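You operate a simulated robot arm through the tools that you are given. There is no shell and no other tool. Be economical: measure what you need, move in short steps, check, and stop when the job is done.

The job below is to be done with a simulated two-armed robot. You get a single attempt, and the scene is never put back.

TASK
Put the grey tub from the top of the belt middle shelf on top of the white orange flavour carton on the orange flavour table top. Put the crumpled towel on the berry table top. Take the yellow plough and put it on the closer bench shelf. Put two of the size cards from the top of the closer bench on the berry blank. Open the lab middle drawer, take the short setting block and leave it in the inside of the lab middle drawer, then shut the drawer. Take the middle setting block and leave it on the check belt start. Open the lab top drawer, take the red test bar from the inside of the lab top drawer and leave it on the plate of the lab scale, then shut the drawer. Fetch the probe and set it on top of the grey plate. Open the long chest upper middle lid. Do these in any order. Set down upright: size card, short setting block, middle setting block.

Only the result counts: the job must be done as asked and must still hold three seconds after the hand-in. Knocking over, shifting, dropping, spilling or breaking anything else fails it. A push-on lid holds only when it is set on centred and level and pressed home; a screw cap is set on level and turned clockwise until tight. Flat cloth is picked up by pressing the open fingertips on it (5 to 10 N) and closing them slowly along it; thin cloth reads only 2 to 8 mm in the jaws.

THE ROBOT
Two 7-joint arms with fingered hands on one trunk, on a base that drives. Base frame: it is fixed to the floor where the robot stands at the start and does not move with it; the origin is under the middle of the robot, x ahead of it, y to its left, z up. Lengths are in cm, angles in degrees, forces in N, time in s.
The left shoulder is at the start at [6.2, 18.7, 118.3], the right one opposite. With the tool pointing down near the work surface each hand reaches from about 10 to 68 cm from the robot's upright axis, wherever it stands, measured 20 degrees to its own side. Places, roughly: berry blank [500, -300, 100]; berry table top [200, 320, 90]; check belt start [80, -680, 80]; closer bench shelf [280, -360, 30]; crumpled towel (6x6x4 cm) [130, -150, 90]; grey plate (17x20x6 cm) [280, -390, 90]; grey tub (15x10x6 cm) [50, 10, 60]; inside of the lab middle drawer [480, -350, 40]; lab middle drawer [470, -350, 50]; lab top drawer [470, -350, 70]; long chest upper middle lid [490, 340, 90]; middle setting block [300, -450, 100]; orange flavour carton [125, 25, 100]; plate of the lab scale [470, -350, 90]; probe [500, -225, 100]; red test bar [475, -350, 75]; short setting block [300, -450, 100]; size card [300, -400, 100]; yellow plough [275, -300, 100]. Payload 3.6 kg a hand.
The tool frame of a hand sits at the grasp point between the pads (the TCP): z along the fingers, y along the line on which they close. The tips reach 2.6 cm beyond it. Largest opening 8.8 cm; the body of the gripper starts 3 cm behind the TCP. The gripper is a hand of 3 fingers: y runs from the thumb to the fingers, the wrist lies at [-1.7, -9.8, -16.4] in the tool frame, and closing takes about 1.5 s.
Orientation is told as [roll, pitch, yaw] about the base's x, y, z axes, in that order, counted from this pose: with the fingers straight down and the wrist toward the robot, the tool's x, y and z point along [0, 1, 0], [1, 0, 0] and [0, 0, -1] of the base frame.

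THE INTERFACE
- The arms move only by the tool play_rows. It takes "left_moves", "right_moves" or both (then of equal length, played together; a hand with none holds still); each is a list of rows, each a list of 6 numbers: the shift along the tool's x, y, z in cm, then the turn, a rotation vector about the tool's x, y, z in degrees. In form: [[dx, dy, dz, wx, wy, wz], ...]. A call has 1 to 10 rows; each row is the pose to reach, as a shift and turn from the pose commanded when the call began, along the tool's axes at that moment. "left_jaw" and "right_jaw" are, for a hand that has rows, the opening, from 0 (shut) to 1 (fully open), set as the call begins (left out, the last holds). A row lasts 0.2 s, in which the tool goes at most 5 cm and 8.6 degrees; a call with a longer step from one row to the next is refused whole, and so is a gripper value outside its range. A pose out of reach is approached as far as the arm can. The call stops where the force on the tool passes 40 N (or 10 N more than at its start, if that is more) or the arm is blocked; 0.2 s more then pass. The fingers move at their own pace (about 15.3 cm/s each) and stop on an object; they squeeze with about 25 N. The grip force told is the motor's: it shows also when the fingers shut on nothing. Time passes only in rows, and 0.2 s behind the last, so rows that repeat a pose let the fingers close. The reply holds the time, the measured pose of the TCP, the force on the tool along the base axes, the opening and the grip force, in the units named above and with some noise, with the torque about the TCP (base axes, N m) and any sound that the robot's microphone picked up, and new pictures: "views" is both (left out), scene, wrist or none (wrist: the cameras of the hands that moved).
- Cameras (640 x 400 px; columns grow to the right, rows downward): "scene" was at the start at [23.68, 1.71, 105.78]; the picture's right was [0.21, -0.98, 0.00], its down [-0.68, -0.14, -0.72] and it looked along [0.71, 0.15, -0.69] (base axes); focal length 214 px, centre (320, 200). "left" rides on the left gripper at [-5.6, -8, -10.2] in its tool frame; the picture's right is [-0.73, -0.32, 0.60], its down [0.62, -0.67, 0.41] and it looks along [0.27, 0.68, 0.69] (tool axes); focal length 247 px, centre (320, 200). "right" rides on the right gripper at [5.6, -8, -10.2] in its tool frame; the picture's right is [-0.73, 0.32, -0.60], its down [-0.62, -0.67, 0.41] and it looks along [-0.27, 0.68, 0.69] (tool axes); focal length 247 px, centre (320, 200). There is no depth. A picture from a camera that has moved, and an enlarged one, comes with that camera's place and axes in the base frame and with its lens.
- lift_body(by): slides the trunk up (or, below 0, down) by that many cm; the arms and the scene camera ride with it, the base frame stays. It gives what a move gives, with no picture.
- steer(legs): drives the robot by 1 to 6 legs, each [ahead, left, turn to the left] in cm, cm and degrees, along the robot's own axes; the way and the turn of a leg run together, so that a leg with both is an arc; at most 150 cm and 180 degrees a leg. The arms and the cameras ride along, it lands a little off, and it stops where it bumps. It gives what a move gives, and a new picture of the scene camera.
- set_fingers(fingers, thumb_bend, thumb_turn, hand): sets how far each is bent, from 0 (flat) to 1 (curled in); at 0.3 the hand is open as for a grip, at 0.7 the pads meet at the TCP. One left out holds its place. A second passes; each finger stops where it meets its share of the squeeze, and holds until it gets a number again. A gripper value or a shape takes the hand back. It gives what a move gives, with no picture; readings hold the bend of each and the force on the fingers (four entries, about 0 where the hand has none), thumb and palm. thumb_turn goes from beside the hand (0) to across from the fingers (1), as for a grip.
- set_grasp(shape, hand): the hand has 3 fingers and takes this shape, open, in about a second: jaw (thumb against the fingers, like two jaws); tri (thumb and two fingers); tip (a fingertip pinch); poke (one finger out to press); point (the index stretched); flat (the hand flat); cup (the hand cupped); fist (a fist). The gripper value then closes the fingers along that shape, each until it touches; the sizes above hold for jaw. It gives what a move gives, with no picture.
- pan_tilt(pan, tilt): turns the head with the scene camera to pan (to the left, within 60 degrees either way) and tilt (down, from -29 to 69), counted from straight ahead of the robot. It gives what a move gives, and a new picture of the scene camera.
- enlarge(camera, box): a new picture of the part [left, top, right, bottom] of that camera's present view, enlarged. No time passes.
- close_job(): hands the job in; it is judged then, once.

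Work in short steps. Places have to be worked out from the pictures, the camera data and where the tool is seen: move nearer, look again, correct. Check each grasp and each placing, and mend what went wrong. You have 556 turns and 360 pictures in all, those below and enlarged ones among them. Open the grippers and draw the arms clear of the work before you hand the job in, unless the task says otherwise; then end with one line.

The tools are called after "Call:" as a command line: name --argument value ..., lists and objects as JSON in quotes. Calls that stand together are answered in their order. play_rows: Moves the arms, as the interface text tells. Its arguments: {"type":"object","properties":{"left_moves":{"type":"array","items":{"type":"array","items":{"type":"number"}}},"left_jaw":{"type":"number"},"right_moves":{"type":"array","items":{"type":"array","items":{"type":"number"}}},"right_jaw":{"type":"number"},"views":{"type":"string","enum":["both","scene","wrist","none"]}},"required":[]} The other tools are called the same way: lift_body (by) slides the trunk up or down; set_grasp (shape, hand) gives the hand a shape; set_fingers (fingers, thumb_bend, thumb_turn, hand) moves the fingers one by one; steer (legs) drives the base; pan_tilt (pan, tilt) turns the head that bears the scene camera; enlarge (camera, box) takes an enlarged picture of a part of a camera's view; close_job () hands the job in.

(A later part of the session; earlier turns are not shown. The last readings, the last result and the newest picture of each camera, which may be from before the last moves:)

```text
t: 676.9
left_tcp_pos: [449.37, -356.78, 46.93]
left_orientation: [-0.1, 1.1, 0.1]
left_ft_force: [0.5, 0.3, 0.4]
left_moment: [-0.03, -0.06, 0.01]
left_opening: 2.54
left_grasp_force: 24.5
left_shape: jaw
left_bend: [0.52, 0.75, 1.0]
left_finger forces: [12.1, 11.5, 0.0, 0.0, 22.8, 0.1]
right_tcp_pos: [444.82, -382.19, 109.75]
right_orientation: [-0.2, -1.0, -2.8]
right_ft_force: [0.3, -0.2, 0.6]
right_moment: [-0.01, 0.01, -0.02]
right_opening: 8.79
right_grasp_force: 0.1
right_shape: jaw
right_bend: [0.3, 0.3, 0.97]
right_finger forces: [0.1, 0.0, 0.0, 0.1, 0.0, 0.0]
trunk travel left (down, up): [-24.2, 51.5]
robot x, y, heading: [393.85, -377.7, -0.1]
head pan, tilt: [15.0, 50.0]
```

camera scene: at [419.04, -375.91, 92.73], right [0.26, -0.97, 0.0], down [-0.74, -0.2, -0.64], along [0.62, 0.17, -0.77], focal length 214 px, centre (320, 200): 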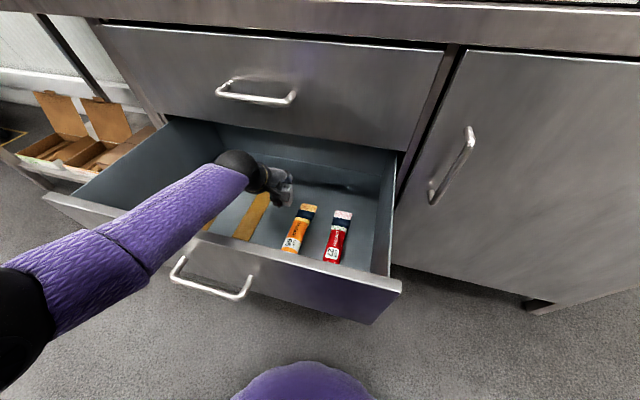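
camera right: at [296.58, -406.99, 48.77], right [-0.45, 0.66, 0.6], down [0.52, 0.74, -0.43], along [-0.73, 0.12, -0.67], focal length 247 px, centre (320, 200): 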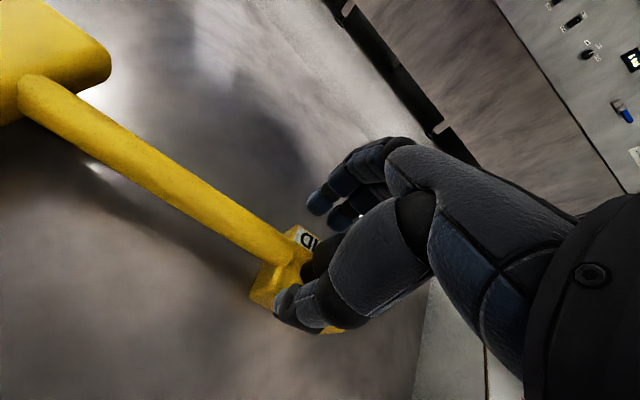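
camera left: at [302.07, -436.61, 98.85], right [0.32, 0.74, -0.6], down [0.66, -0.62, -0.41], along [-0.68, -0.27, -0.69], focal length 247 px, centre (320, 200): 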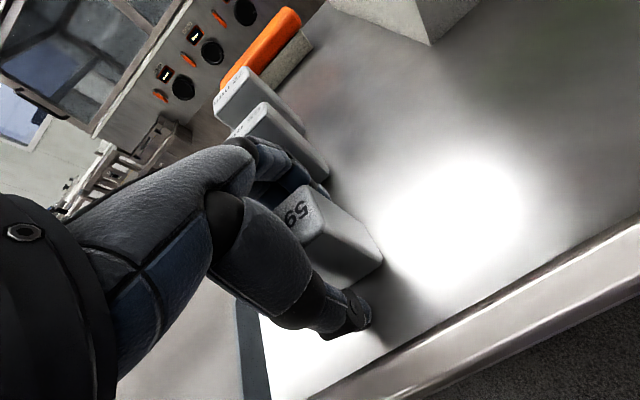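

Contact starts. One last bit, then release and check.

Call:
lift_body --by -0.4

Call:
play_rows --left_moves '[[0, 0, 0, 0, 0, 0], [0, 0, 0, 0, 0, 0], [0, 0, 0, 0, 0, 0], [0, 0, 0, 0, 0, 0]]' --left_jaw 0.6 --views "none"

Call:
lift_body --by 12

Call:
enlarge --camera "left" --box '[0, 0, 640, 400]'

```text
t: 677.5
left_tcp_pos: [449.55, -356.69, 46.74]
left_orientation: [-0.1, 0.9, 0.1]
left_ft_force: [0.5, 1.2, 16.5]
left_moment: [0.02, -0.16, 0.02]
left_opening: 2.62
left_grasp_force: 25.0
left_shape: jaw
left_bend: [0.52, 0.75, 1.0]
left_finger forces: [13.5, 14.0, 0.0, 0.1, 27.9, 0.0]
right_tcp_pos: [444.69, -382.29, 109.38]
right_orientation: [-0.1, -1.2, -2.7]
right_ft_force: [-0.2, 0.1, -1.4]
right_moment: [0.02, 0.0, -0.01]
right_opening: 8.79
right_grasp_force: 0.1
right_shape: jaw
right_bend: [0.3, 0.3, 0.97]
right_finger forces: [0.0, 0.0, 0.1, 0.1, 0.0, 0.0]
trunk travel left (down, up): [-23.8, 51.9]
robot x, y, heading: [393.8, -377.89, 0.0]
head pan, tilt: [15.0, 50.0]
```

```text
t: 678.5
left_tcp_pos: [449.57, -356.79, 46.73]
left_orientation: [-0.1, 0.8, 0.1]
left_ft_force: [0.7, 0.2, 23.2]
left_moment: [0.05, -0.78, 0.01]
left_opening: 5.15
left_grasp_force: 0.1
left_shape: jaw
left_bend: [0.38, 0.63, 1.0]
left_finger forces: [10.6, 13.1, 0.0, 0.0, 0.1, 0.0]
right_tcp_pos: [444.73, -382.21, 109.32]
right_orientation: [-0.1, -1.0, -2.7]
right_ft_force: [0.4, 0.5, 1.3]
right_moment: [0.01, 0.01, 0.01]
right_opening: 8.82
right_grasp_force: 0.1
right_shape: jaw
right_bend: [0.3, 0.3, 0.97]
right_finger forces: [0.0, 0.0, 0.0, 0.1, 0.0, 0.0]
trunk travel left (down, up): [-23.8, 51.9]
robot x, y, heading: [394.06, -377.75, 0.0]
head pan, tilt: [15.0, 50.0]
```

```text
t: 680.0
left_tcp_pos: [450.52, -356.75, 61.31]
left_orientation: [-0.1, -1.6, -0.1]
left_ft_force: [0.2, 0.1, 0.5]
left_moment: [0.0, -0.01, -0.02]
left_opening: 5.29
left_grasp_force: 0.1
left_shape: jaw
left_bend: [0.39, 0.63, 1.0]
left_finger forces: [0.0, 0.0, 0.0, 0.0, 0.0, 0.0]
right_tcp_pos: [444.87, -382.13, 121.15]
right_orientation: [-0.1, -1.0, -2.7]
right_ft_force: [1.0, -0.3, -0.1]
right_moment: [0.04, 0.0, 0.01]
right_opening: 8.78
right_grasp_force: 0.2
right_shape: jaw
right_bend: [0.3, 0.3, 0.97]
right_finger forces: [0.1, 0.1, 0.0, 0.1, 0.0, 0.0]
trunk travel left (down, up): [-35.8, 39.9]
robot x, y, heading: [393.66, -377.53, 0.0]
head pan, tilt: [15.0, 50.0]
```

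```text
1.00 times, centred on (320, 200) of left (not enlarged: the box is as wide or as high as the picture)
camera zoom: at [442.11, -362.3, 71.19], right [-0.3, -0.74, -0.61], down [-0.65, 0.62, -0.43], along [0.69, 0.27, -0.67], focal length 247 px, centre (320, 200)
```

zoom: 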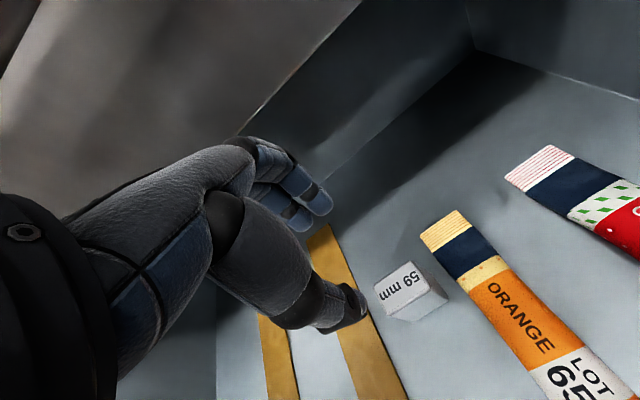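

The short block stands upright in the drawer. I withdraw, back off, and prepare the right hand (closed) to push the drawer shut.

Call:
lift_body --by 25

Call:
steer --legs '[[-30, 14, 0]]'

Call:
play_rows --left_moves '[[0, 0, -4, 0, 0, 0], [0, 0, -8, 0, 0, 0], [0, 0, -12, 0, 0, 0], [0, 0, -16, 0, 0, 0], [0, 0, -20, 0, 0, 0], [0, 0, -24, 0, 0, 0], [0, 0, -28, 0, 0, 0], [0, 0, -32, 0, 0, 0]]' --right_moves '[[-0.5, 0.5, 4.5, 0, 0, 0], [-1, 1, 9, 0, 0, 0], [-2, 1, 13.5, 0, 0, 0], [-3, 1, 18, 0, 0, 0], [-4, 1, 22.5, 0, 0, 0], [-5, 1, 27, 0, 0, 0], [-6, 1, 31.5, 0, 0, 0], [-6, 1, 36, 0, 0, 0]]' --right_jaw 0 --views "none"

```text
t: 681.0
left_tcp_pos: [449.14, -356.91, 69.44]
left_orientation: [-0.2, -1.0, -0.4]
left_ft_force: [-5.0, 1.3, -0.7]
left_moment: [0.01, -0.15, 0.03]
left_opening: 5.24
left_grasp_force: 0.1
left_shape: jaw
left_bend: [0.39, 0.63, 1.0]
left_finger forces: [0.6, 2.9, 0.0, 0.0, 0.0, 0.0]
right_tcp_pos: [444.63, -382.16, 129.09]
right_orientation: [-0.1, -1.3, -2.7]
right_ft_force: [0.0, -0.7, 0.3]
right_moment: [0.0, -0.01, -0.02]
right_opening: 8.78
right_grasp_force: 0.0
right_shape: jaw
right_bend: [0.3, 0.3, 0.97]
right_finger forces: [0.0, 0.0, 0.1, 0.0, 0.0, 0.0]
trunk travel left (down, up): [-43.4, 32.3]
robot x, y, heading: [393.74, -377.91, 0.1]
head pan, tilt: [15.0, 50.0]
stopped: the force on the tool passed its limit at 49 N (the readings are from after the stop); the commanded pose is now the measured one
```

```text
t: 683.2
left_tcp_pos: [419.13, -343.11, 69.4]
left_orientation: [-0.3, -1.1, -0.4]
left_ft_force: [-0.4, -0.5, -0.8]
left_moment: [-0.03, -0.02, -0.02]
left_opening: 5.26
left_grasp_force: 0.1
left_shape: jaw
left_bend: [0.39, 0.63, 1.0]
left_finger forces: [0.1, 0.0, 0.0, 0.0, 0.0, 0.0]
right_tcp_pos: [414.37, -368.31, 129.08]
right_orientation: [-0.1, -1.2, -2.8]
right_ft_force: [0.8, 0.7, -0.1]
right_moment: [-0.02, -0.06, 0.0]
right_opening: 8.76
right_grasp_force: 0.1
right_shape: jaw
right_bend: [0.3, 0.3, 0.97]
right_finger forces: [0.1, 0.0, 0.0, 0.0, 0.0, 0.0]
trunk travel left (down, up): [-43.4, 32.3]
robot x, y, heading: [363.63, -364.15, 0.1]
head pan, tilt: [15.0, 50.0]
camera scene: at [385.39, -362.04, 116.4], right [0.26, -0.97, 0.0], down [-0.74, -0.2, -0.64], along [0.62, 0.17, -0.77], focal length 214 px, centre (320, 200)
```

scene: 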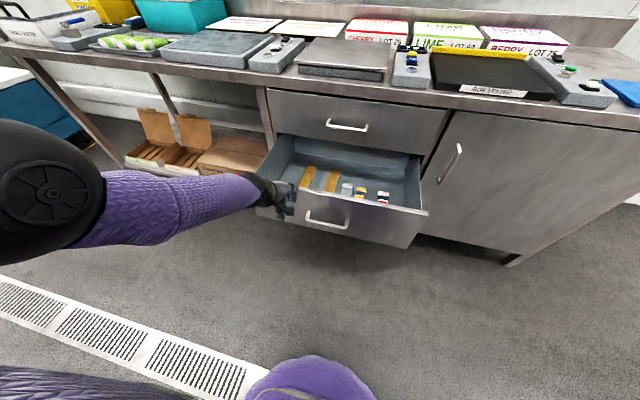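

```text
t: 685.0
left_tcp_pos: [418.38, -342.92, 101.24]
left_orientation: [-0.2, -0.9, -0.3]
left_ft_force: [-0.5, 0.3, -0.6]
left_moment: [0.02, 0.0, -0.01]
left_opening: 5.29
left_grasp_force: 0.1
left_shape: jaw
left_bend: [0.39, 0.63, 1.0]
left_finger forces: [0.2, 0.1, 0.1, 0.1, 0.0, 0.0]
right_tcp_pos: [415.99, -374.46, 93.04]
right_orientation: [-0.1, -1.2, -2.8]
right_ft_force: [0.2, -0.1, 0.2]
right_moment: [0.0, 0.0, 0.02]
right_opening: 0.01
right_grasp_force: 25.2
right_shape: jaw
right_bend: [0.7, 0.46, 1.0]
right_finger forces: [0.1, 0.1, 0.1, 0.0, 0.0, 0.1]
trunk travel left (down, up): [-43.4, 32.3]
robot x, y, heading: [363.73, -364.39, -0.0]
head pan, tilt: [15.0, 50.0]
```

The left fingers had brushed under the top handle but came free; drawer contents are unchanged. I lower the right fist to the drawer front's height.

Call:
lift_body --by -22

Call:
play_rows --right_moves '[[0, 0, 4, 0, 0, 0], [0, 0, 8, 0, 0, 0], [0, 0, 12, 0, 0, 0], [0, 0, 15, 0, 0, 0]]' --views "scene"

```text
t: 687.4
left_tcp_pos: [418.55, -342.95, 79.44]
left_orientation: [-0.2, -1.2, -0.4]
left_ft_force: [0.5, 0.6, 0.0]
left_moment: [0.02, -0.02, 0.01]
left_opening: 5.26
left_grasp_force: 0.0
left_shape: jaw
left_bend: [0.39, 0.63, 1.0]
left_finger forces: [0.0, 0.0, 0.1, 0.0, 0.1, 0.0]
right_tcp_pos: [415.95, -374.5, 71.12]
right_orientation: [-0.1, -1.3, -2.9]
right_ft_force: [-0.1, 0.5, 0.0]
right_moment: [0.04, 0.0, 0.0]
right_opening: 0.0
right_grasp_force: 24.7
right_shape: jaw
right_bend: [0.7, 0.46, 1.0]
right_finger forces: [0.0, 0.1, 0.0, 0.0, 0.1, 0.0]
trunk travel left (down, up): [-21.4, 54.3]
robot x, y, heading: [363.81, -364.02, 0.1]
head pan, tilt: [15.0, 50.0]
```

```text
t: 688.4
left_tcp_pos: [418.58, -342.98, 79.23]
left_orientation: [-0.2, -1.1, -0.5]
left_ft_force: [0.8, 0.2, -0.3]
left_moment: [0.0, 0.0, -0.02]
left_opening: 5.26
left_grasp_force: 0.0
left_shape: jaw
left_bend: [0.39, 0.63, 1.0]
left_finger forces: [0.0, 0.1, 0.1, 0.0, 0.1, 0.1]
right_tcp_pos: [416.39, -374.51, 55.73]
right_orientation: [0.0, -1.2, -2.9]
right_ft_force: [0.7, 0.1, 0.0]
right_moment: [-0.01, 0.0, 0.01]
right_opening: 0.0
right_grasp_force: 24.6
right_shape: jaw
right_bend: [0.7, 0.46, 1.0]
right_finger forces: [0.0, 0.0, 0.0, 0.1, 0.0, 0.0]
trunk travel left (down, up): [-21.4, 54.3]
robot x, y, heading: [363.71, -363.98, -0.0]
head pan, tilt: [15.0, 50.0]
camera scene: at [388.74, -362.08, 92.64], right [0.26, -0.97, 0.0], down [-0.74, -0.2, -0.64], along [0.62, 0.17, -0.77], focal length 214 px, centre (320, 200)
```

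scene: 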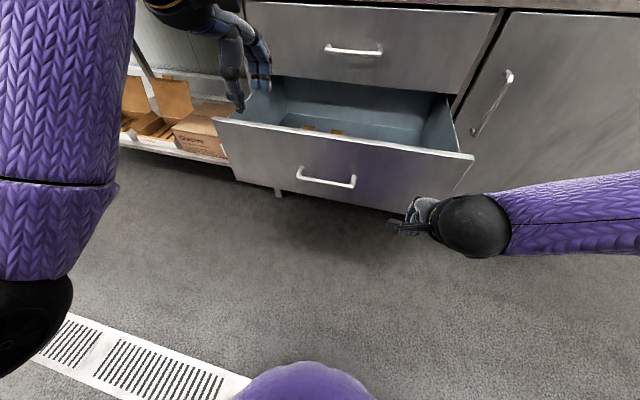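

I raise the left hand out of the way, then push the drawer in by driving forward.

Call:
play_rows --left_moves '[[0, 0, -4.5, 0, 0, 0], [0, 0, -9, 0, 0, 0], [0, 0, -13.5, 0, 0, 0], [0, 0, -18, 0, 0, 0], [0, -1, -22.5, 0, 0, 0], [0, -2, -27, 0, 0, 0], [0, -3, -31, 0, 0, 0]]' --views "none"

Call:
steer --legs '[[33, 0, 0]]'

```text
t: 690.0
left_tcp_pos: [425.4, -341.17, 105.88]
left_orientation: [-0.2, -1.1, -0.3]
left_ft_force: [0.5, 0.2, 0.6]
left_moment: [-0.01, 0.03, 0.02]
left_opening: 5.29
left_grasp_force: 0.1
left_shape: jaw
left_bend: [0.39, 0.63, 1.0]
left_finger forces: [0.0, 0.0, 0.0, 0.0, 0.0, 0.1]
left hand out of reach, approached as far as the arm can: row 4, 5, 6, 7
right_tcp_pos: [416.32, -374.46, 55.88]
right_orientation: [-0.2, -1.2, -2.7]
right_ft_force: [0.0, 1.1, 0.6]
right_moment: [-0.04, -0.02, 0.02]
right_opening: 0.0
right_grasp_force: 24.9
right_shape: jaw
right_bend: [0.7, 0.46, 1.0]
right_finger forces: [0.1, 0.0, 0.0, 0.0, 0.1, 0.0]
trunk travel left (down, up): [-21.4, 54.3]
robot x, y, heading: [363.38, -364.01, -0.2]
head pan, tilt: [15.0, 50.0]
```

```text
t: 692.2
left_tcp_pos: [458.56, -340.54, 105.84]
left_orientation: [-0.1, -1.1, 0.2]
left_ft_force: [0.1, 0.0, 0.0]
left_moment: [-0.02, 0.0, 0.04]
left_opening: 5.29
left_grasp_force: 0.1
left_shape: jaw
left_bend: [0.39, 0.63, 1.0]
left_finger forces: [0.0, 0.0, 0.0, 0.1, 0.0, 0.0]
right_tcp_pos: [449.97, -373.7, 55.9]
right_orientation: [0.0, -1.1, -2.2]
right_ft_force: [-0.3, 0.4, -1.0]
right_moment: [-0.01, 0.03, -0.02]
right_opening: 0.01
right_grasp_force: 24.8
right_shape: jaw
right_bend: [0.7, 0.46, 1.0]
right_finger forces: [0.0, 0.1, 0.0, 0.0, 0.0, 0.0]
trunk travel left (down, up): [-21.4, 54.3]
robot x, y, heading: [396.87, -364.1, 0.6]
head pan, tilt: [15.0, 50.0]
camera scene: at [422.16, -361.74, 92.62], right [0.27, -0.96, 0.0], down [-0.74, -0.2, -0.64], along [0.62, 0.17, -0.77], focal length 214 px, centre (320, 200)
```

scene: 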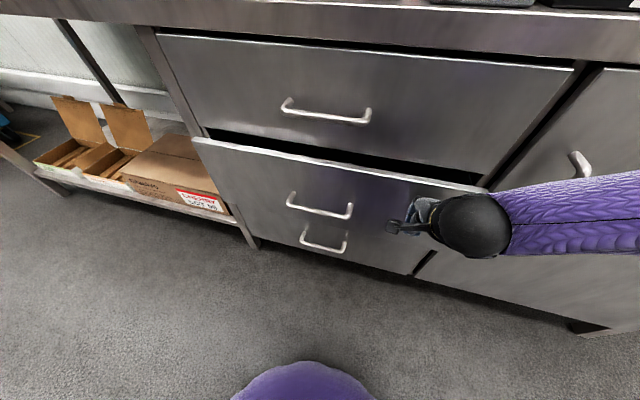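

Nearly closed. I push a further 6 cm until it meets resistance.

Call:
steer --legs '[[6, 0, 0]]'

```text
t: 693.2
left_tcp_pos: [463.81, -340.31, 105.78]
left_orientation: [-0.1, -1.1, 0.2]
left_ft_force: [-1.3, -0.2, 1.3]
left_moment: [0.01, 0.0, 0.02]
left_opening: 5.28
left_grasp_force: 0.1
left_shape: jaw
left_bend: [0.39, 0.63, 1.0]
left_finger forces: [0.0, 0.0, 0.0, 0.0, 0.1, 0.0]
right_tcp_pos: [454.04, -373.55, 55.36]
right_orientation: [0.0, -0.2, -1.6]
right_ft_force: [0.3, -1.1, 0.2]
right_moment: [-0.03, -0.03, 0.03]
right_opening: 0.0
right_grasp_force: 25.3
right_shape: jaw
right_bend: [0.7, 0.46, 1.0]
right_finger forces: [0.0, 0.1, 0.1, 0.0, 0.1, 0.1]
trunk travel left (down, up): [-21.4, 54.3]
robot x, y, heading: [402.56, -364.0, 0.7]
head pan, tilt: [15.0, 50.0]
stopped in leg 1: the force on the tool passed its limit at 53 N (the readings are from after the stop); the commanded pose is now the measured one
camera scene: at [427.3, -361.66, 92.65], right [0.27, -0.96, 0.0], down [-0.74, -0.21, -0.64], along [0.62, 0.17, -0.77], focal length 214 px, centre (320, 200)
```

scene: 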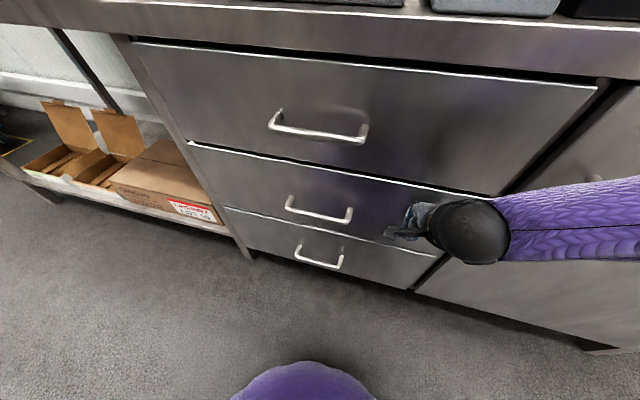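

The middle drawer is shut flush. Now the top drawer: I back off, rise, open the right hand and tilt it as before for hooking the top handle.

Call:
steer --legs '[[-12, 20, -0.7]]'

Call:
lift_body --by 23

Call:
play_rows --right_moves '[[0, 0, 0, -7, 0, 0], [0, 0, 0, -14, 0, 0], [0, 0, 0, -21, 0, -1], [0, 0, 0, -21, 0, -1], [0, 0, 0, -21, 0, -1]]' --right_jaw 1 --views "none"

```text
t: 695.0
left_tcp_pos: [451.52, -320.62, 105.75]
left_orientation: [-0.3, -1.1, -0.2]
left_ft_force: [0.3, -0.5, 0.7]
left_moment: [0.01, -0.01, -0.01]
left_opening: 5.28
left_grasp_force: 0.0
left_shape: jaw
left_bend: [0.39, 0.63, 1.0]
left_finger forces: [0.0, 0.0, 0.1, 0.1, 0.0, 0.0]
right_tcp_pos: [441.65, -353.6, 55.41]
right_orientation: [0.1, -0.1, -2.1]
right_ft_force: [0.4, 0.0, 0.2]
right_moment: [-0.03, -0.02, 0.0]
right_opening: 0.0
right_grasp_force: 25.1
right_shape: jaw
right_bend: [0.7, 0.46, 1.0]
right_finger forces: [0.0, 0.0, 0.1, 0.0, 0.0, 0.0]
trunk travel left (down, up): [-21.4, 54.3]
robot x, y, heading: [390.11, -343.55, 0.2]
head pan, tilt: [15.0, 50.0]
camera scene: at [414.88, -341.61, 92.65], right [0.26, -0.97, 0.0], down [-0.74, -0.2, -0.64], along [0.62, 0.17, -0.77], focal length 214 px, centre (320, 200)
```

scene: 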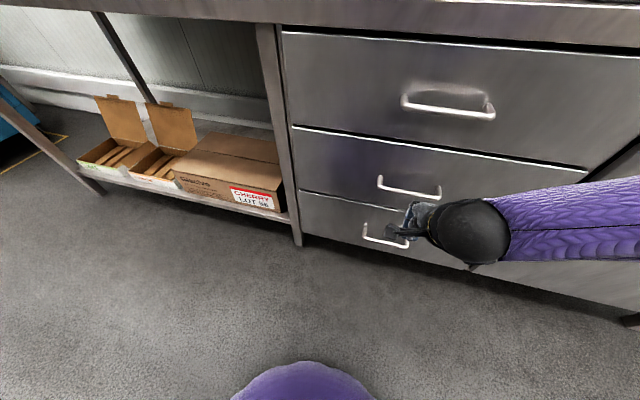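

```text
t: 697.4
left_tcp_pos: [451.57, -320.67, 128.73]
left_orientation: [-0.3, -1.0, -0.1]
left_ft_force: [0.2, -0.2, -0.7]
left_moment: [-0.03, -0.01, 0.0]
left_opening: 5.27
left_grasp_force: 0.0
left_shape: jaw
left_bend: [0.39, 0.63, 1.0]
left_finger forces: [0.0, 0.0, 0.1, 0.1, 0.1, 0.1]
right_tcp_pos: [441.49, -353.58, 78.36]
right_orientation: [-0.1, -0.1, -2.1]
right_ft_force: [0.0, 0.9, -0.6]
right_moment: [0.02, -0.04, 0.02]
right_opening: 0.02
right_grasp_force: 25.0
right_shape: jaw
right_bend: [0.7, 0.46, 1.0]
right_finger forces: [0.0, 0.0, 0.0, 0.0, 0.1, 0.0]
trunk travel left (down, up): [-44.4, 31.3]
robot x, y, heading: [389.67, -343.67, 0.1]
head pan, tilt: [15.0, 50.0]
```

```text
t: 698.6
left_tcp_pos: [451.55, -320.54, 128.72]
left_orientation: [-0.2, -1.0, -0.1]
left_ft_force: [-1.0, -0.1, 0.3]
left_moment: [0.01, 0.01, 0.01]
left_opening: 5.27
left_grasp_force: 0.1
left_shape: jaw
left_bend: [0.39, 0.63, 1.0]
left_finger forces: [0.1, 0.0, 0.1, 0.0, 0.0, 0.0]
right_tcp_pos: [443.66, -349.65, 80.37]
right_orientation: [-1.4, -19.6, -2.2]
right_ft_force: [-0.6, 0.1, 0.0]
right_moment: [0.03, 0.01, -0.03]
right_opening: 8.78
right_grasp_force: 0.0
right_shape: jaw
right_bend: [0.3, 0.3, 0.98]
right_finger forces: [0.0, 0.1, 0.0, 0.1, 0.0, 0.0]
right hand out of reach, approached as far as the arm can: row 2, 3, 4, 5
trunk travel left (down, up): [-44.4, 31.3]
robot x, y, heading: [390.02, -343.32, 0.3]
head pan, tilt: [15.0, 50.0]
```

Pose reached above the top handle. I drive in 7.5 cm, then lower to hook.

Call:
steer --legs '[[7.3, -3, 0]]'

Call:
lift_body --by -7

Call:
enlarge --camera "right" --box '[160, 80, 480, 280]'

```text
t: 699.6
left_tcp_pos: [458.96, -323.77, 128.82]
left_orientation: [-0.1, -1.0, -0.2]
left_ft_force: [1.0, 0.5, 0.5]
left_moment: [0.01, 0.01, -0.01]
left_opening: 5.26
left_grasp_force: 0.1
left_shape: jaw
left_bend: [0.39, 0.63, 1.0]
left_finger forces: [0.1, 0.0, 0.1, 0.1, 0.0, 0.0]
right_tcp_pos: [450.91, -352.86, 80.18]
right_orientation: [-1.3, -19.4, -2.3]
right_ft_force: [0.5, -1.1, -0.1]
right_moment: [0.02, 0.02, -0.04]
right_opening: 8.79
right_grasp_force: 0.0
right_shape: jaw
right_bend: [0.3, 0.3, 0.98]
right_finger forces: [0.0, 0.0, 0.1, 0.1, 0.1, 0.0]
trunk travel left (down, up): [-44.4, 31.3]
robot x, y, heading: [397.56, -346.99, -0.2]
head pan, tilt: [15.0, 50.0]
camera scene: at [419.0, -344.76, 117.4], right [0.26, -0.97, 0.0], down [-0.74, -0.2, -0.64], along [0.62, 0.17, -0.77], focal length 214 px, centre (320, 200)
```

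scene: 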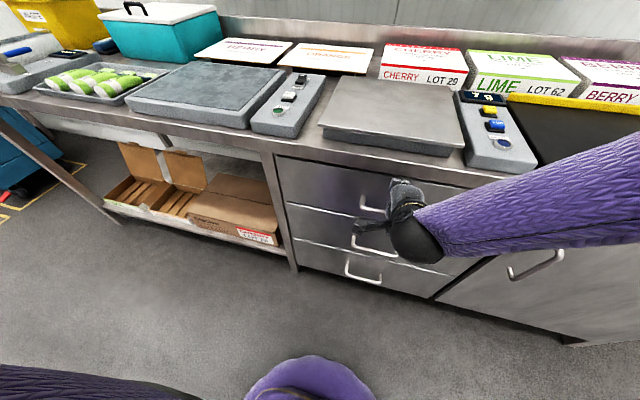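

```text
t: 700.7
left_tcp_pos: [458.74, -323.72, 121.95]
left_orientation: [-0.2, -1.2, -0.4]
left_ft_force: [0.4, -0.1, 0.7]
left_moment: [0.01, -0.03, 0.0]
left_opening: 5.27
left_grasp_force: 0.0
left_shape: jaw
left_bend: [0.39, 0.63, 1.0]
left_finger forces: [0.0, 0.1, 0.0, 0.0, 0.1, 0.0]
right_tcp_pos: [450.88, -352.71, 73.47]
right_orientation: [-1.5, -19.4, -2.3]
right_ft_force: [0.2, 0.1, 0.4]
right_moment: [0.01, 0.01, -0.01]
right_opening: 8.73
right_grasp_force: 0.1
right_shape: jaw
right_bend: [0.3, 0.3, 0.98]
right_finger forces: [0.1, 0.0, 0.0, 0.0, 0.0, 0.1]
trunk travel left (down, up): [-37.4, 38.3]
robot x, y, heading: [396.93, -346.92, 0.3]
head pan, tilt: [15.0, 50.0]
```

```text
2.00 times, centred on (320, 180) of right
camera zoom: at [440.31, -346.33, 80.27], right [0.06, -0.72, 0.69], down [-0.52, -0.61, -0.59], along [0.85, -0.32, -0.42], focal length 494 px, centre (320, 240)
```

zoom: 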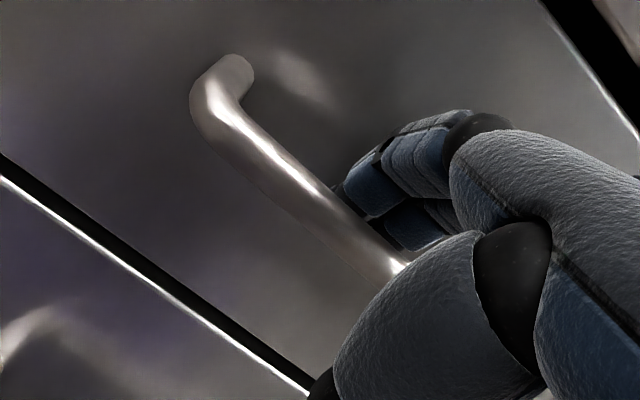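

The fingertips are getting behind the bar. I lower 3 cm more and pull.

Call:
lift_body --by -3

Call:
steer --legs '[[-27, 0, 0]]'

```text
t: 701.5
left_tcp_pos: [458.7, -323.73, 118.96]
left_orientation: [-0.1, -1.3, -0.2]
left_ft_force: [0.5, 0.6, 0.7]
left_moment: [0.0, 0.01, 0.04]
left_opening: 5.29
left_grasp_force: 0.0
left_shape: jaw
left_bend: [0.39, 0.63, 1.0]
left_finger forces: [0.0, 0.0, 0.1, 0.0, 0.0, 0.1]
right_tcp_pos: [451.63, -352.57, 71.2]
right_orientation: [-1.5, -20.5, -2.7]
right_ft_force: [-3.6, -1.6, 15.3]
right_moment: [0.05, -0.39, -0.02]
right_opening: 8.6
right_grasp_force: 0.1
right_shape: jaw
right_bend: [0.3, 0.3, 0.98]
right_finger forces: [10.0, 7.7, 0.0, 0.0, 0.0, 0.0]
trunk travel left (down, up): [-34.4, 41.3]
robot x, y, heading: [396.91, -346.55, -0.2]
head pan, tilt: [15.0, 50.0]
stopped: the force on the tool passed its limit at 43 N (the readings are from after the stop); the commanded pose is now the measured one
```

```text
t: 703.4
left_tcp_pos: [431.94, -323.69, 118.92]
left_orientation: [-0.2, -1.2, -0.2]
left_ft_force: [-1.2, 0.9, 0.5]
left_moment: [0.06, -0.01, 0.02]
left_opening: 5.29
left_grasp_force: 0.2
left_shape: jaw
left_bend: [0.39, 0.63, 1.0]
left_finger forces: [0.1, 0.1, 0.0, 0.0, 0.1, 0.0]
right_tcp_pos: [424.8, -352.76, 71.15]
right_orientation: [-1.6, -20.4, -2.7]
right_ft_force: [1.0, -0.4, 21.8]
right_moment: [-0.06, -0.27, 0.1]
right_opening: 8.56
right_grasp_force: 0.1
right_shape: jaw
right_bend: [0.3, 0.3, 0.98]
right_finger forces: [16.7, 12.2, 0.0, 0.0, 0.0, 0.1]
trunk travel left (down, up): [-34.4, 41.3]
robot x, y, heading: [370.5, -346.66, 0.0]
head pan, tilt: [15.0, 50.0]
camera scene: at [393.03, -344.68, 106.87], right [0.26, -0.97, 0.0], down [-0.74, -0.2, -0.64], along [0.62, 0.17, -0.76], focal length 214 px, centre (320, 200)
```

scene: 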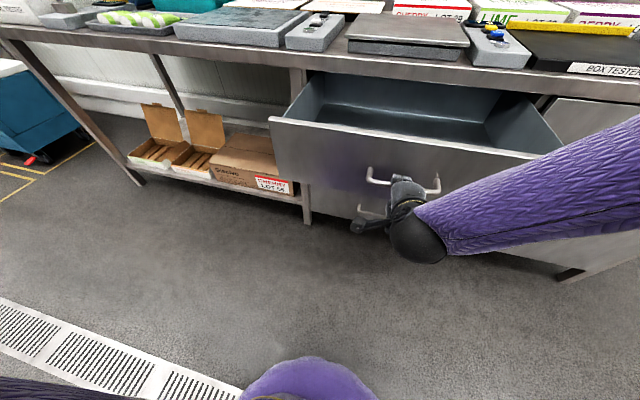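

The top drawer is open. I unhook and back off, raising for a view of its contents.

Call:
lift_body --by 8

Call:
steer --legs '[[-7, 0, 0]]'

Call:
lift_body --by 28

Call:
pan_tilt --pan 0 --tilt 48

```text
t: 704.6
left_tcp_pos: [432.2, -323.69, 126.68]
left_orientation: [-0.3, -1.0, -0.3]
left_ft_force: [0.3, 0.9, 0.7]
left_moment: [-0.03, -0.01, 0.0]
left_opening: 5.26
left_grasp_force: 0.0
left_shape: jaw
left_bend: [0.39, 0.63, 1.0]
left_finger forces: [0.1, 0.0, 0.0, 0.0, 0.0, 0.1]
right_tcp_pos: [424.84, -352.71, 79.16]
right_orientation: [-1.6, -20.2, -2.7]
right_ft_force: [-0.1, 0.1, -0.2]
right_moment: [0.01, -0.02, 0.02]
right_opening: 8.78
right_grasp_force: 0.0
right_shape: jaw
right_bend: [0.3, 0.3, 0.98]
right_finger forces: [0.9, 0.1, 0.0, 0.0, 0.1, 0.0]
trunk travel left (down, up): [-42.4, 33.3]
robot x, y, heading: [370.16, -346.71, -0.3]
head pan, tilt: [15.0, 50.0]
```

```text
t: 705.6
left_tcp_pos: [424.96, -323.72, 127.01]
left_orientation: [-0.2, -1.3, -0.2]
left_ft_force: [-0.7, -0.4, -0.4]
left_moment: [-0.02, -0.02, -0.02]
left_opening: 5.29
left_grasp_force: 0.1
left_shape: jaw
left_bend: [0.39, 0.63, 1.0]
left_finger forces: [0.0, 0.0, 0.1, 0.0, 0.1, 0.0]
right_tcp_pos: [417.65, -352.63, 79.23]
right_orientation: [-1.6, -20.3, -2.7]
right_ft_force: [-0.5, 0.1, 0.7]
right_moment: [-0.01, 0.01, 0.0]
right_opening: 8.78
right_grasp_force: 0.2
right_shape: jaw
right_bend: [0.3, 0.3, 0.98]
right_finger forces: [0.0, 0.1, 0.2, 0.0, 0.0, 0.0]
trunk travel left (down, up): [-42.4, 33.3]
robot x, y, heading: [363.42, -346.91, 0.2]
head pan, tilt: [15.0, 50.0]
camera scene: at [385.09, -344.7, 115.39], right [0.26, -0.97, 0.0], down [-0.74, -0.2, -0.64], along [0.62, 0.17, -0.77], focal length 214 px, centre (320, 200)
```

scene: 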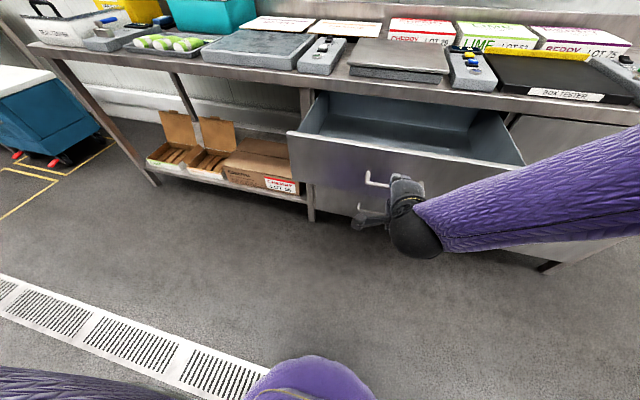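

```text
t: 708.5
left_tcp_pos: [425.03, -323.62, 154.65]
left_orientation: [-0.2, -1.1, -0.2]
left_ft_force: [0.5, -0.1, 0.6]
left_moment: [0.0, 0.01, -0.02]
left_opening: 5.26
left_grasp_force: 0.0
left_shape: jaw
left_bend: [0.39, 0.63, 1.0]
left_finger forces: [0.0, 0.0, 0.0, 0.1, 0.0, 0.1]
right_tcp_pos: [417.76, -352.69, 107.12]
right_orientation: [-1.6, -20.3, -2.8]
right_ft_force: [0.2, -0.1, -0.4]
right_moment: [0.02, -0.02, 0.04]
right_opening: 8.78
right_grasp_force: 0.0
right_shape: jaw
right_bend: [0.3, 0.3, 0.98]
right_finger forces: [0.1, 0.0, 0.1, 0.0, 0.1, 0.0]
trunk travel left (down, up): [-70.4, 5.3]
robot x, y, heading: [363.21, -346.83, 0.1]
head pan, tilt: [15.0, 50.0]
```

```text
t: 709.2
left_tcp_pos: [425.09, -323.6, 154.95]
left_orientation: [-0.3, -1.1, -0.1]
left_ft_force: [0.4, 0.6, 0.4]
left_moment: [0.04, 0.02, -0.05]
left_opening: 5.29
left_grasp_force: 0.1
left_shape: jaw
left_bend: [0.39, 0.63, 1.0]
left_finger forces: [0.0, 0.0, 0.0, 0.0, 0.0, 0.0]
right_tcp_pos: [417.75, -352.62, 107.18]
right_orientation: [-1.6, -20.3, -2.8]
right_ft_force: [-0.2, 0.0, -0.4]
right_moment: [-0.03, -0.01, -0.01]
right_opening: 8.79
right_grasp_force: 0.1
right_shape: jaw
right_bend: [0.3, 0.3, 0.98]
right_finger forces: [0.0, 0.2, 0.0, 0.0, 0.1, 0.0]
trunk travel left (down, up): [-70.4, 5.3]
robot x, y, heading: [363.37, -346.57, -0.0]
head pan, tilt: [0.0, 48.0]
camera scene: at [384.64, -346.68, 144.27], right [0.0, -1.0, 0.0], down [-0.74, 0.0, -0.67], along [0.67, 0.0, -0.74], focal length 214 px, centre (320, 200)
```

scene: 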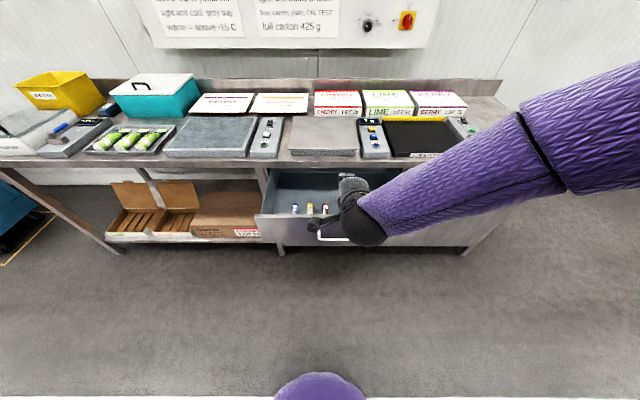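

Three small bars lie in the drawer, the red one on the right. I level and raise the right hand and move closer for a better look.

Call:
play_rows --right_moves '[[0, 0, -3, 5, 0, 0], [0, 0, -6, 10, 0, 0], [0, 0, -9, 15, 0, 0], [0, 0, -12, 20, 1, 0], [0, 0, -15, 20, 1.5, 0]]' --views "none"

Call:
steer --legs '[[20, 16, 0]]'

Call:
pan_tilt --pan -10 --tilt 60

Call:
enlarge --camera "scene" --box '[240, 60, 480, 210]'

```text
t: 710.4
left_tcp_pos: [424.92, -323.67, 154.94]
left_orientation: [-0.2, -1.1, -0.2]
left_ft_force: [0.4, -0.8, -0.5]
left_moment: [0.0, -0.04, 0.02]
left_opening: 5.27
left_grasp_force: 0.1
left_shape: jaw
left_bend: [0.39, 0.63, 1.0]
left_finger forces: [0.1, 0.1, 0.0, 0.0, 0.0, 0.0]
right_tcp_pos: [412.66, -351.88, 121.23]
right_orientation: [0.0, -0.2, -3.1]
right_ft_force: [0.1, -0.3, 0.4]
right_moment: [0.02, -0.01, -0.01]
right_opening: 8.79
right_grasp_force: 0.1
right_shape: jaw
right_bend: [0.3, 0.3, 0.98]
right_finger forces: [0.1, 0.0, 0.0, 0.1, 0.1, 0.1]
trunk travel left (down, up): [-70.4, 5.3]
robot x, y, heading: [363.45, -347.1, 0.1]
head pan, tilt: [0.0, 48.0]
```

```text
t: 712.3
left_tcp_pos: [444.87, -307.99, 154.87]
left_orientation: [-0.2, -1.1, -0.1]
left_ft_force: [0.2, 0.3, -0.5]
left_moment: [0.01, 0.01, -0.01]
left_opening: 5.28
left_grasp_force: 0.0
left_shape: jaw
left_bend: [0.39, 0.63, 1.0]
left_finger forces: [0.0, 0.1, 0.0, 0.0, 0.1, 0.0]
right_tcp_pos: [432.39, -336.2, 121.31]
right_orientation: [0.0, -0.4, -3.1]
right_ft_force: [0.2, 0.7, -0.3]
right_moment: [-0.01, 0.0, 0.0]
right_opening: 8.78
right_grasp_force: 0.1
right_shape: jaw
right_bend: [0.3, 0.3, 0.98]
right_finger forces: [0.1, 0.1, 0.1, 0.0, 0.0, 0.0]
trunk travel left (down, up): [-70.4, 5.3]
robot x, y, heading: [382.93, -330.72, 0.1]
head pan, tilt: [0.0, 48.0]
camera scene: at [404.43, -330.93, 144.28], right [0.0, -1.0, 0.0], down [-0.74, 0.0, -0.67], along [0.67, 0.0, -0.74], focal length 214 px, centre (320, 200)
```

scene: 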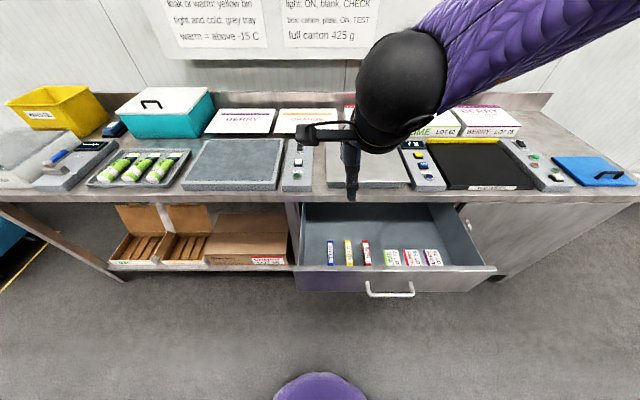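

```text
t: 713.0
left_tcp_pos: [444.96, -307.79, 154.84]
left_orientation: [-0.3, -1.1, -0.3]
left_ft_force: [-1.3, -0.6, -0.6]
left_moment: [0.04, 0.0, 0.02]
left_opening: 5.29
left_grasp_force: 0.0
left_shape: jaw
left_bend: [0.39, 0.63, 1.0]
left_finger forces: [0.0, 0.0, 0.0, 0.1, 0.0, 0.0]
right_tcp_pos: [432.67, -336.18, 121.16]
right_orientation: [0.1, -0.1, -3.0]
right_ft_force: [-0.6, 0.8, 0.5]
right_moment: [0.03, 0.01, 0.0]
right_opening: 8.82
right_grasp_force: 0.1
right_shape: jaw
right_bend: [0.3, 0.3, 0.98]
right_finger forces: [0.0, 0.0, 0.0, 0.0, 0.0, 0.0]
trunk travel left (down, up): [-70.4, 5.3]
robot x, y, heading: [382.9, -330.76, 0.0]
head pan, tilt: [-10.0, 60.0]
camera scene: at [403.22, -332.0, 142.74], right [-0.17, -0.98, 0.0], down [-0.85, 0.15, -0.5], along [0.49, -0.09, -0.87], focal length 214 px, centre (320, 200)
```

scene: 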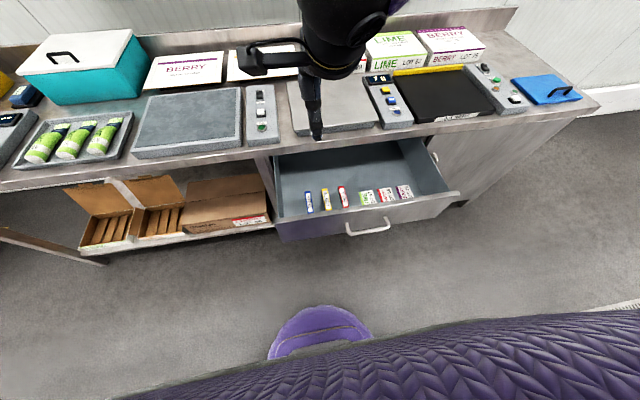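

```text
2.67 times, centred on (360, 135) of scene
camera zoom: at [403.22, -332.0, 142.74], right [-0.17, -0.98, 0.0], down [-0.85, 0.15, -0.5], along [0.49, -0.09, -0.87], focal length 572 px, centre (213, 373)
```

zoom: 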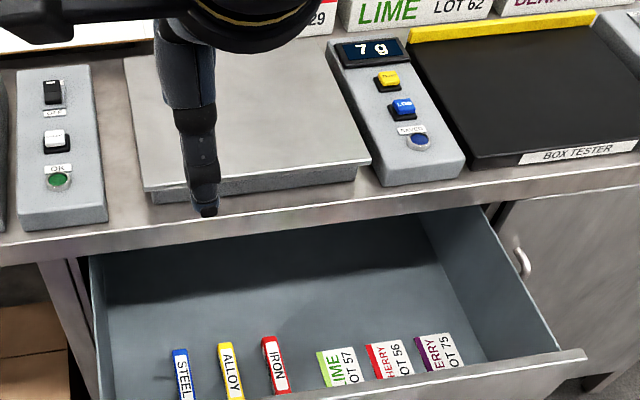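

The bars are STEEL (blue), ALLOY (yellow) and IRON (red); the red one lies along x from 441 to 451 at y≈-349.7. I rotate the right hand to close along y and move in.

Call:
play_rows --right_moves '[[0, 0, 0, 0, 0, -8.5], [0, 0, 0, 0, 0, -17], [0, 0, 1, 0, 0, -25.5], [0, 0, 2, 0, 0, -34], [0, 0, 3, 0, 0, -42.5], [0, 0, 4, 0, 0, -51], [0, 0, 5, 0, 0, -59.5], [0, 0, 6, 0, 0, -68], [0, 0, 7, 0, 0, -76.5], [0, 0, 8, 0, 0, -85]]' --right_jaw 0.7 --views "none"

Call:
lift_body --by -20

```text
t: 715.2
left_tcp_pos: [444.87, -307.95, 154.93]
left_orientation: [-0.3, -1.1, -0.3]
left_ft_force: [0.3, -0.6, 0.3]
left_moment: [0.02, 0.03, 0.0]
left_opening: 5.29
left_grasp_force: 0.0
left_shape: jaw
left_bend: [0.39, 0.63, 1.0]
left_finger forces: [0.1, 0.0, 0.0, 0.1, 0.0, 0.0]
right_tcp_pos: [431.55, -335.74, 113.48]
right_orientation: [2.3, -1.7, 78.1]
right_ft_force: [-0.8, 0.2, 0.2]
right_moment: [-0.01, 0.02, 0.0]
right_opening: 6.2
right_grasp_force: 0.0
right_shape: jaw
right_bend: [0.35, 0.56, 0.99]
right_finger forces: [0.0, 0.1, 0.0, 0.0, 0.0, 0.1]
right hand out of reach, approached as far as the arm can: row 10
trunk travel left (down, up): [-70.4, 5.3]
robot x, y, heading: [383.28, -330.91, -0.0]
head pan, tilt: [-10.0, 60.0]
```

```text
t: 717.4
left_tcp_pos: [444.84, -307.93, 134.91]
left_orientation: [-0.2, -1.2, -0.1]
left_ft_force: [-0.7, 0.5, -0.1]
left_moment: [0.02, 0.01, -0.01]
left_opening: 5.31
left_grasp_force: 0.1
left_shape: jaw
left_bend: [0.39, 0.63, 1.0]
left_finger forces: [0.0, 0.0, 0.1, 0.0, 0.1, 0.1]
right_tcp_pos: [431.67, -335.56, 93.5]
right_orientation: [2.2, -1.8, 78.0]
right_ft_force: [0.2, -0.5, 0.2]
right_moment: [-0.03, -0.02, 0.02]
right_opening: 6.22
right_grasp_force: 0.1
right_shape: jaw
right_bend: [0.35, 0.56, 0.99]
right_finger forces: [0.1, 0.2, 0.0, 0.0, 0.1, 0.0]
trunk travel left (down, up): [-50.4, 25.3]
robot x, y, heading: [383.23, -331.23, 0.2]
head pan, tilt: [-10.0, 60.0]
```

I move the base so the hand hovers over the red bar, and check with the wrist camera.

Call:
steer --legs '[[14.4, -14, 0]]'

Call:
lift_body --by -12

Call:
enlarge --camera "right" --box '[0, 0, 640, 400]'

```text
t: 719.0
left_tcp_pos: [459.43, -322.25, 134.68]
left_orientation: [-0.2, -1.0, -0.1]
left_ft_force: [0.7, -0.5, -0.3]
left_moment: [0.06, 0.0, 0.03]
left_opening: 5.27
left_grasp_force: 0.1
left_shape: jaw
left_bend: [0.39, 0.63, 1.0]
left_finger forces: [0.0, 0.1, 0.0, 0.0, 0.0, 0.1]
right_tcp_pos: [446.12, -349.85, 93.48]
right_orientation: [2.4, -1.7, 78.0]
right_ft_force: [-0.4, -0.6, -0.5]
right_moment: [-0.01, 0.04, 0.0]
right_opening: 6.22
right_grasp_force: 0.1
right_shape: jaw
right_bend: [0.35, 0.56, 0.99]
right_finger forces: [0.1, 0.0, 0.1, 0.0, 0.0, 0.1]
trunk travel left (down, up): [-50.4, 25.3]
robot x, y, heading: [397.95, -344.98, -0.1]
head pan, tilt: [-10.0, 60.0]
camera scene: at [418.22, -346.41, 122.44], right [-0.17, -0.98, 0.0], down [-0.85, 0.15, -0.5], along [0.49, -0.09, -0.87], focal length 214 px, centre (320, 200)
```

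scene: 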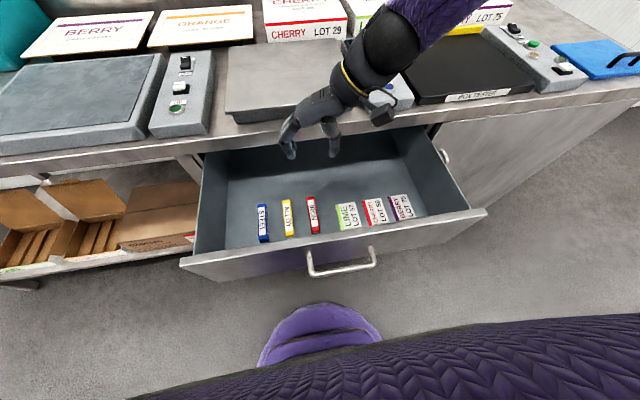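

```text
t: 720.5
left_tcp_pos: [459.34, -322.19, 122.94]
left_orientation: [-0.1, -1.1, -0.2]
left_ft_force: [0.6, -0.5, -1.2]
left_moment: [-0.02, 0.03, -0.03]
left_opening: 5.26
left_grasp_force: 0.1
left_shape: jaw
left_bend: [0.39, 0.63, 1.0]
left_finger forces: [0.0, 0.0, 0.0, 0.0, 0.0, 0.1]
right_tcp_pos: [446.11, -349.77, 81.43]
right_orientation: [2.3, -1.8, 77.9]
right_ft_force: [0.5, -0.7, 0.1]
right_moment: [-0.04, 0.0, -0.02]
right_opening: 6.2
right_grasp_force: 0.0
right_shape: jaw
right_bend: [0.35, 0.56, 0.99]
right_finger forces: [0.0, 0.0, 0.0, 0.0, 0.0, 0.0]
trunk travel left (down, up): [-38.4, 37.3]
robot x, y, heading: [398.03, -345.21, -0.1]
head pan, tilt: [-10.0, 60.0]
```

```text
1.00 times, centred on (320, 200) of right (not enlarged: the box is as wide or as high as the picture)
camera zoom: at [439.29, -356.84, 91.64], right [0.8, 0.14, 0.58], down [0.46, -0.76, -0.46], along [0.38, 0.63, -0.68], focal length 247 px, centre (320, 200)
```

zoom: 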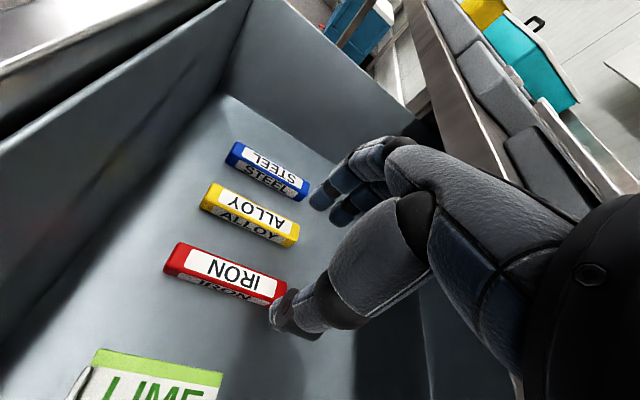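

The red IRON bar is at about (445,-348.9). I adjust 0.9 cm and lower toward the drawer floor.

Call:
steer --legs '[[-0.8, 0.9, 0]]'

Call:
lift_body --by -11

Call:
lift_body --by -1.5

```text
t: 721.2
left_tcp_pos: [458.62, -321.25, 122.75]
left_orientation: [-0.3, -1.2, -0.1]
left_ft_force: [-0.4, -0.4, 0.0]
left_moment: [0.0, 0.0, 0.04]
left_opening: 5.29
left_grasp_force: 0.1
left_shape: jaw
left_bend: [0.39, 0.63, 1.0]
left_finger forces: [0.0, 0.0, 0.0, 0.1, 0.0, 0.0]
right_tcp_pos: [445.16, -348.95, 81.52]
right_orientation: [2.3, -1.7, 77.9]
right_ft_force: [-0.1, 0.3, 0.5]
right_moment: [0.01, -0.01, 0.01]
right_opening: 6.19
right_grasp_force: 0.0
right_shape: jaw
right_bend: [0.35, 0.56, 0.99]
right_finger forces: [0.0, 0.0, 0.0, 0.0, 0.0, 0.1]
trunk travel left (down, up): [-38.4, 37.3]
robot x, y, heading: [396.91, -344.11, -0.1]
head pan, tilt: [-10.0, 60.0]
camera scene: at [418.34, -345.38, 109.86], right [-0.17, -0.98, 0.0], down [-0.85, 0.15, -0.5], along [0.49, -0.09, -0.87], focal length 214 px, centre (320, 200)
```

scene: 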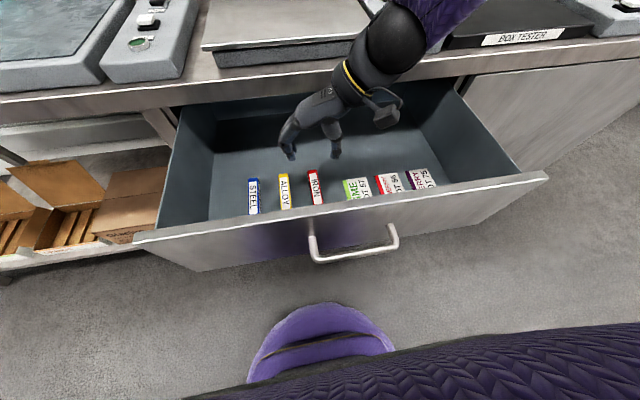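

```text
t: 722.6
left_tcp_pos: [458.58, -321.25, 111.88]
left_orientation: [-0.1, -1.2, -0.2]
left_ft_force: [-0.3, -0.2, 0.1]
left_moment: [-0.01, 0.02, 0.0]
left_opening: 5.28
left_grasp_force: 0.1
left_shape: jaw
left_bend: [0.39, 0.63, 1.0]
left_finger forces: [0.0, 0.0, 0.1, 0.1, 0.0, 0.1]
right_tcp_pos: [445.45, -349.04, 70.46]
right_orientation: [2.2, -1.7, 77.9]
right_ft_force: [-0.5, 0.2, 0.4]
right_moment: [-0.01, 0.01, -0.02]
right_opening: 6.19
right_grasp_force: 0.1
right_shape: jaw
right_bend: [0.35, 0.56, 0.99]
right_finger forces: [0.0, 0.0, 0.0, 0.0, 0.0, 0.0]
trunk travel left (down, up): [-27.4, 48.3]
robot x, y, heading: [396.73, -344.49, -0.1]
head pan, tilt: [-10.0, 60.0]
```

```text
t: 723.3
left_tcp_pos: [458.36, -321.32, 110.46]
left_orientation: [-0.4, -1.4, -0.1]
left_ft_force: [0.2, -0.7, -0.5]
left_moment: [-0.02, -0.01, 0.04]
left_opening: 5.31
left_grasp_force: 0.1
left_shape: jaw
left_bend: [0.39, 0.63, 1.0]
left_finger forces: [0.0, 0.0, 0.0, 0.0, 0.0, 0.1]
right_tcp_pos: [445.24, -348.82, 69.36]
right_orientation: [2.1, -2.0, 78.0]
right_ft_force: [1.0, 3.0, 32.5]
right_moment: [-1.34, 0.34, -0.05]
right_opening: 6.13
right_grasp_force: 0.0
right_shape: jaw
right_bend: [0.35, 0.56, 1.0]
right_finger forces: [0.0, 0.0, 0.0, 0.0, 32.1, 0.0]
trunk travel left (down, up): [-25.9, 49.8]
robot x, y, heading: [397.0, -344.4, -0.3]
head pan, tilt: [-10.0, 60.0]
```

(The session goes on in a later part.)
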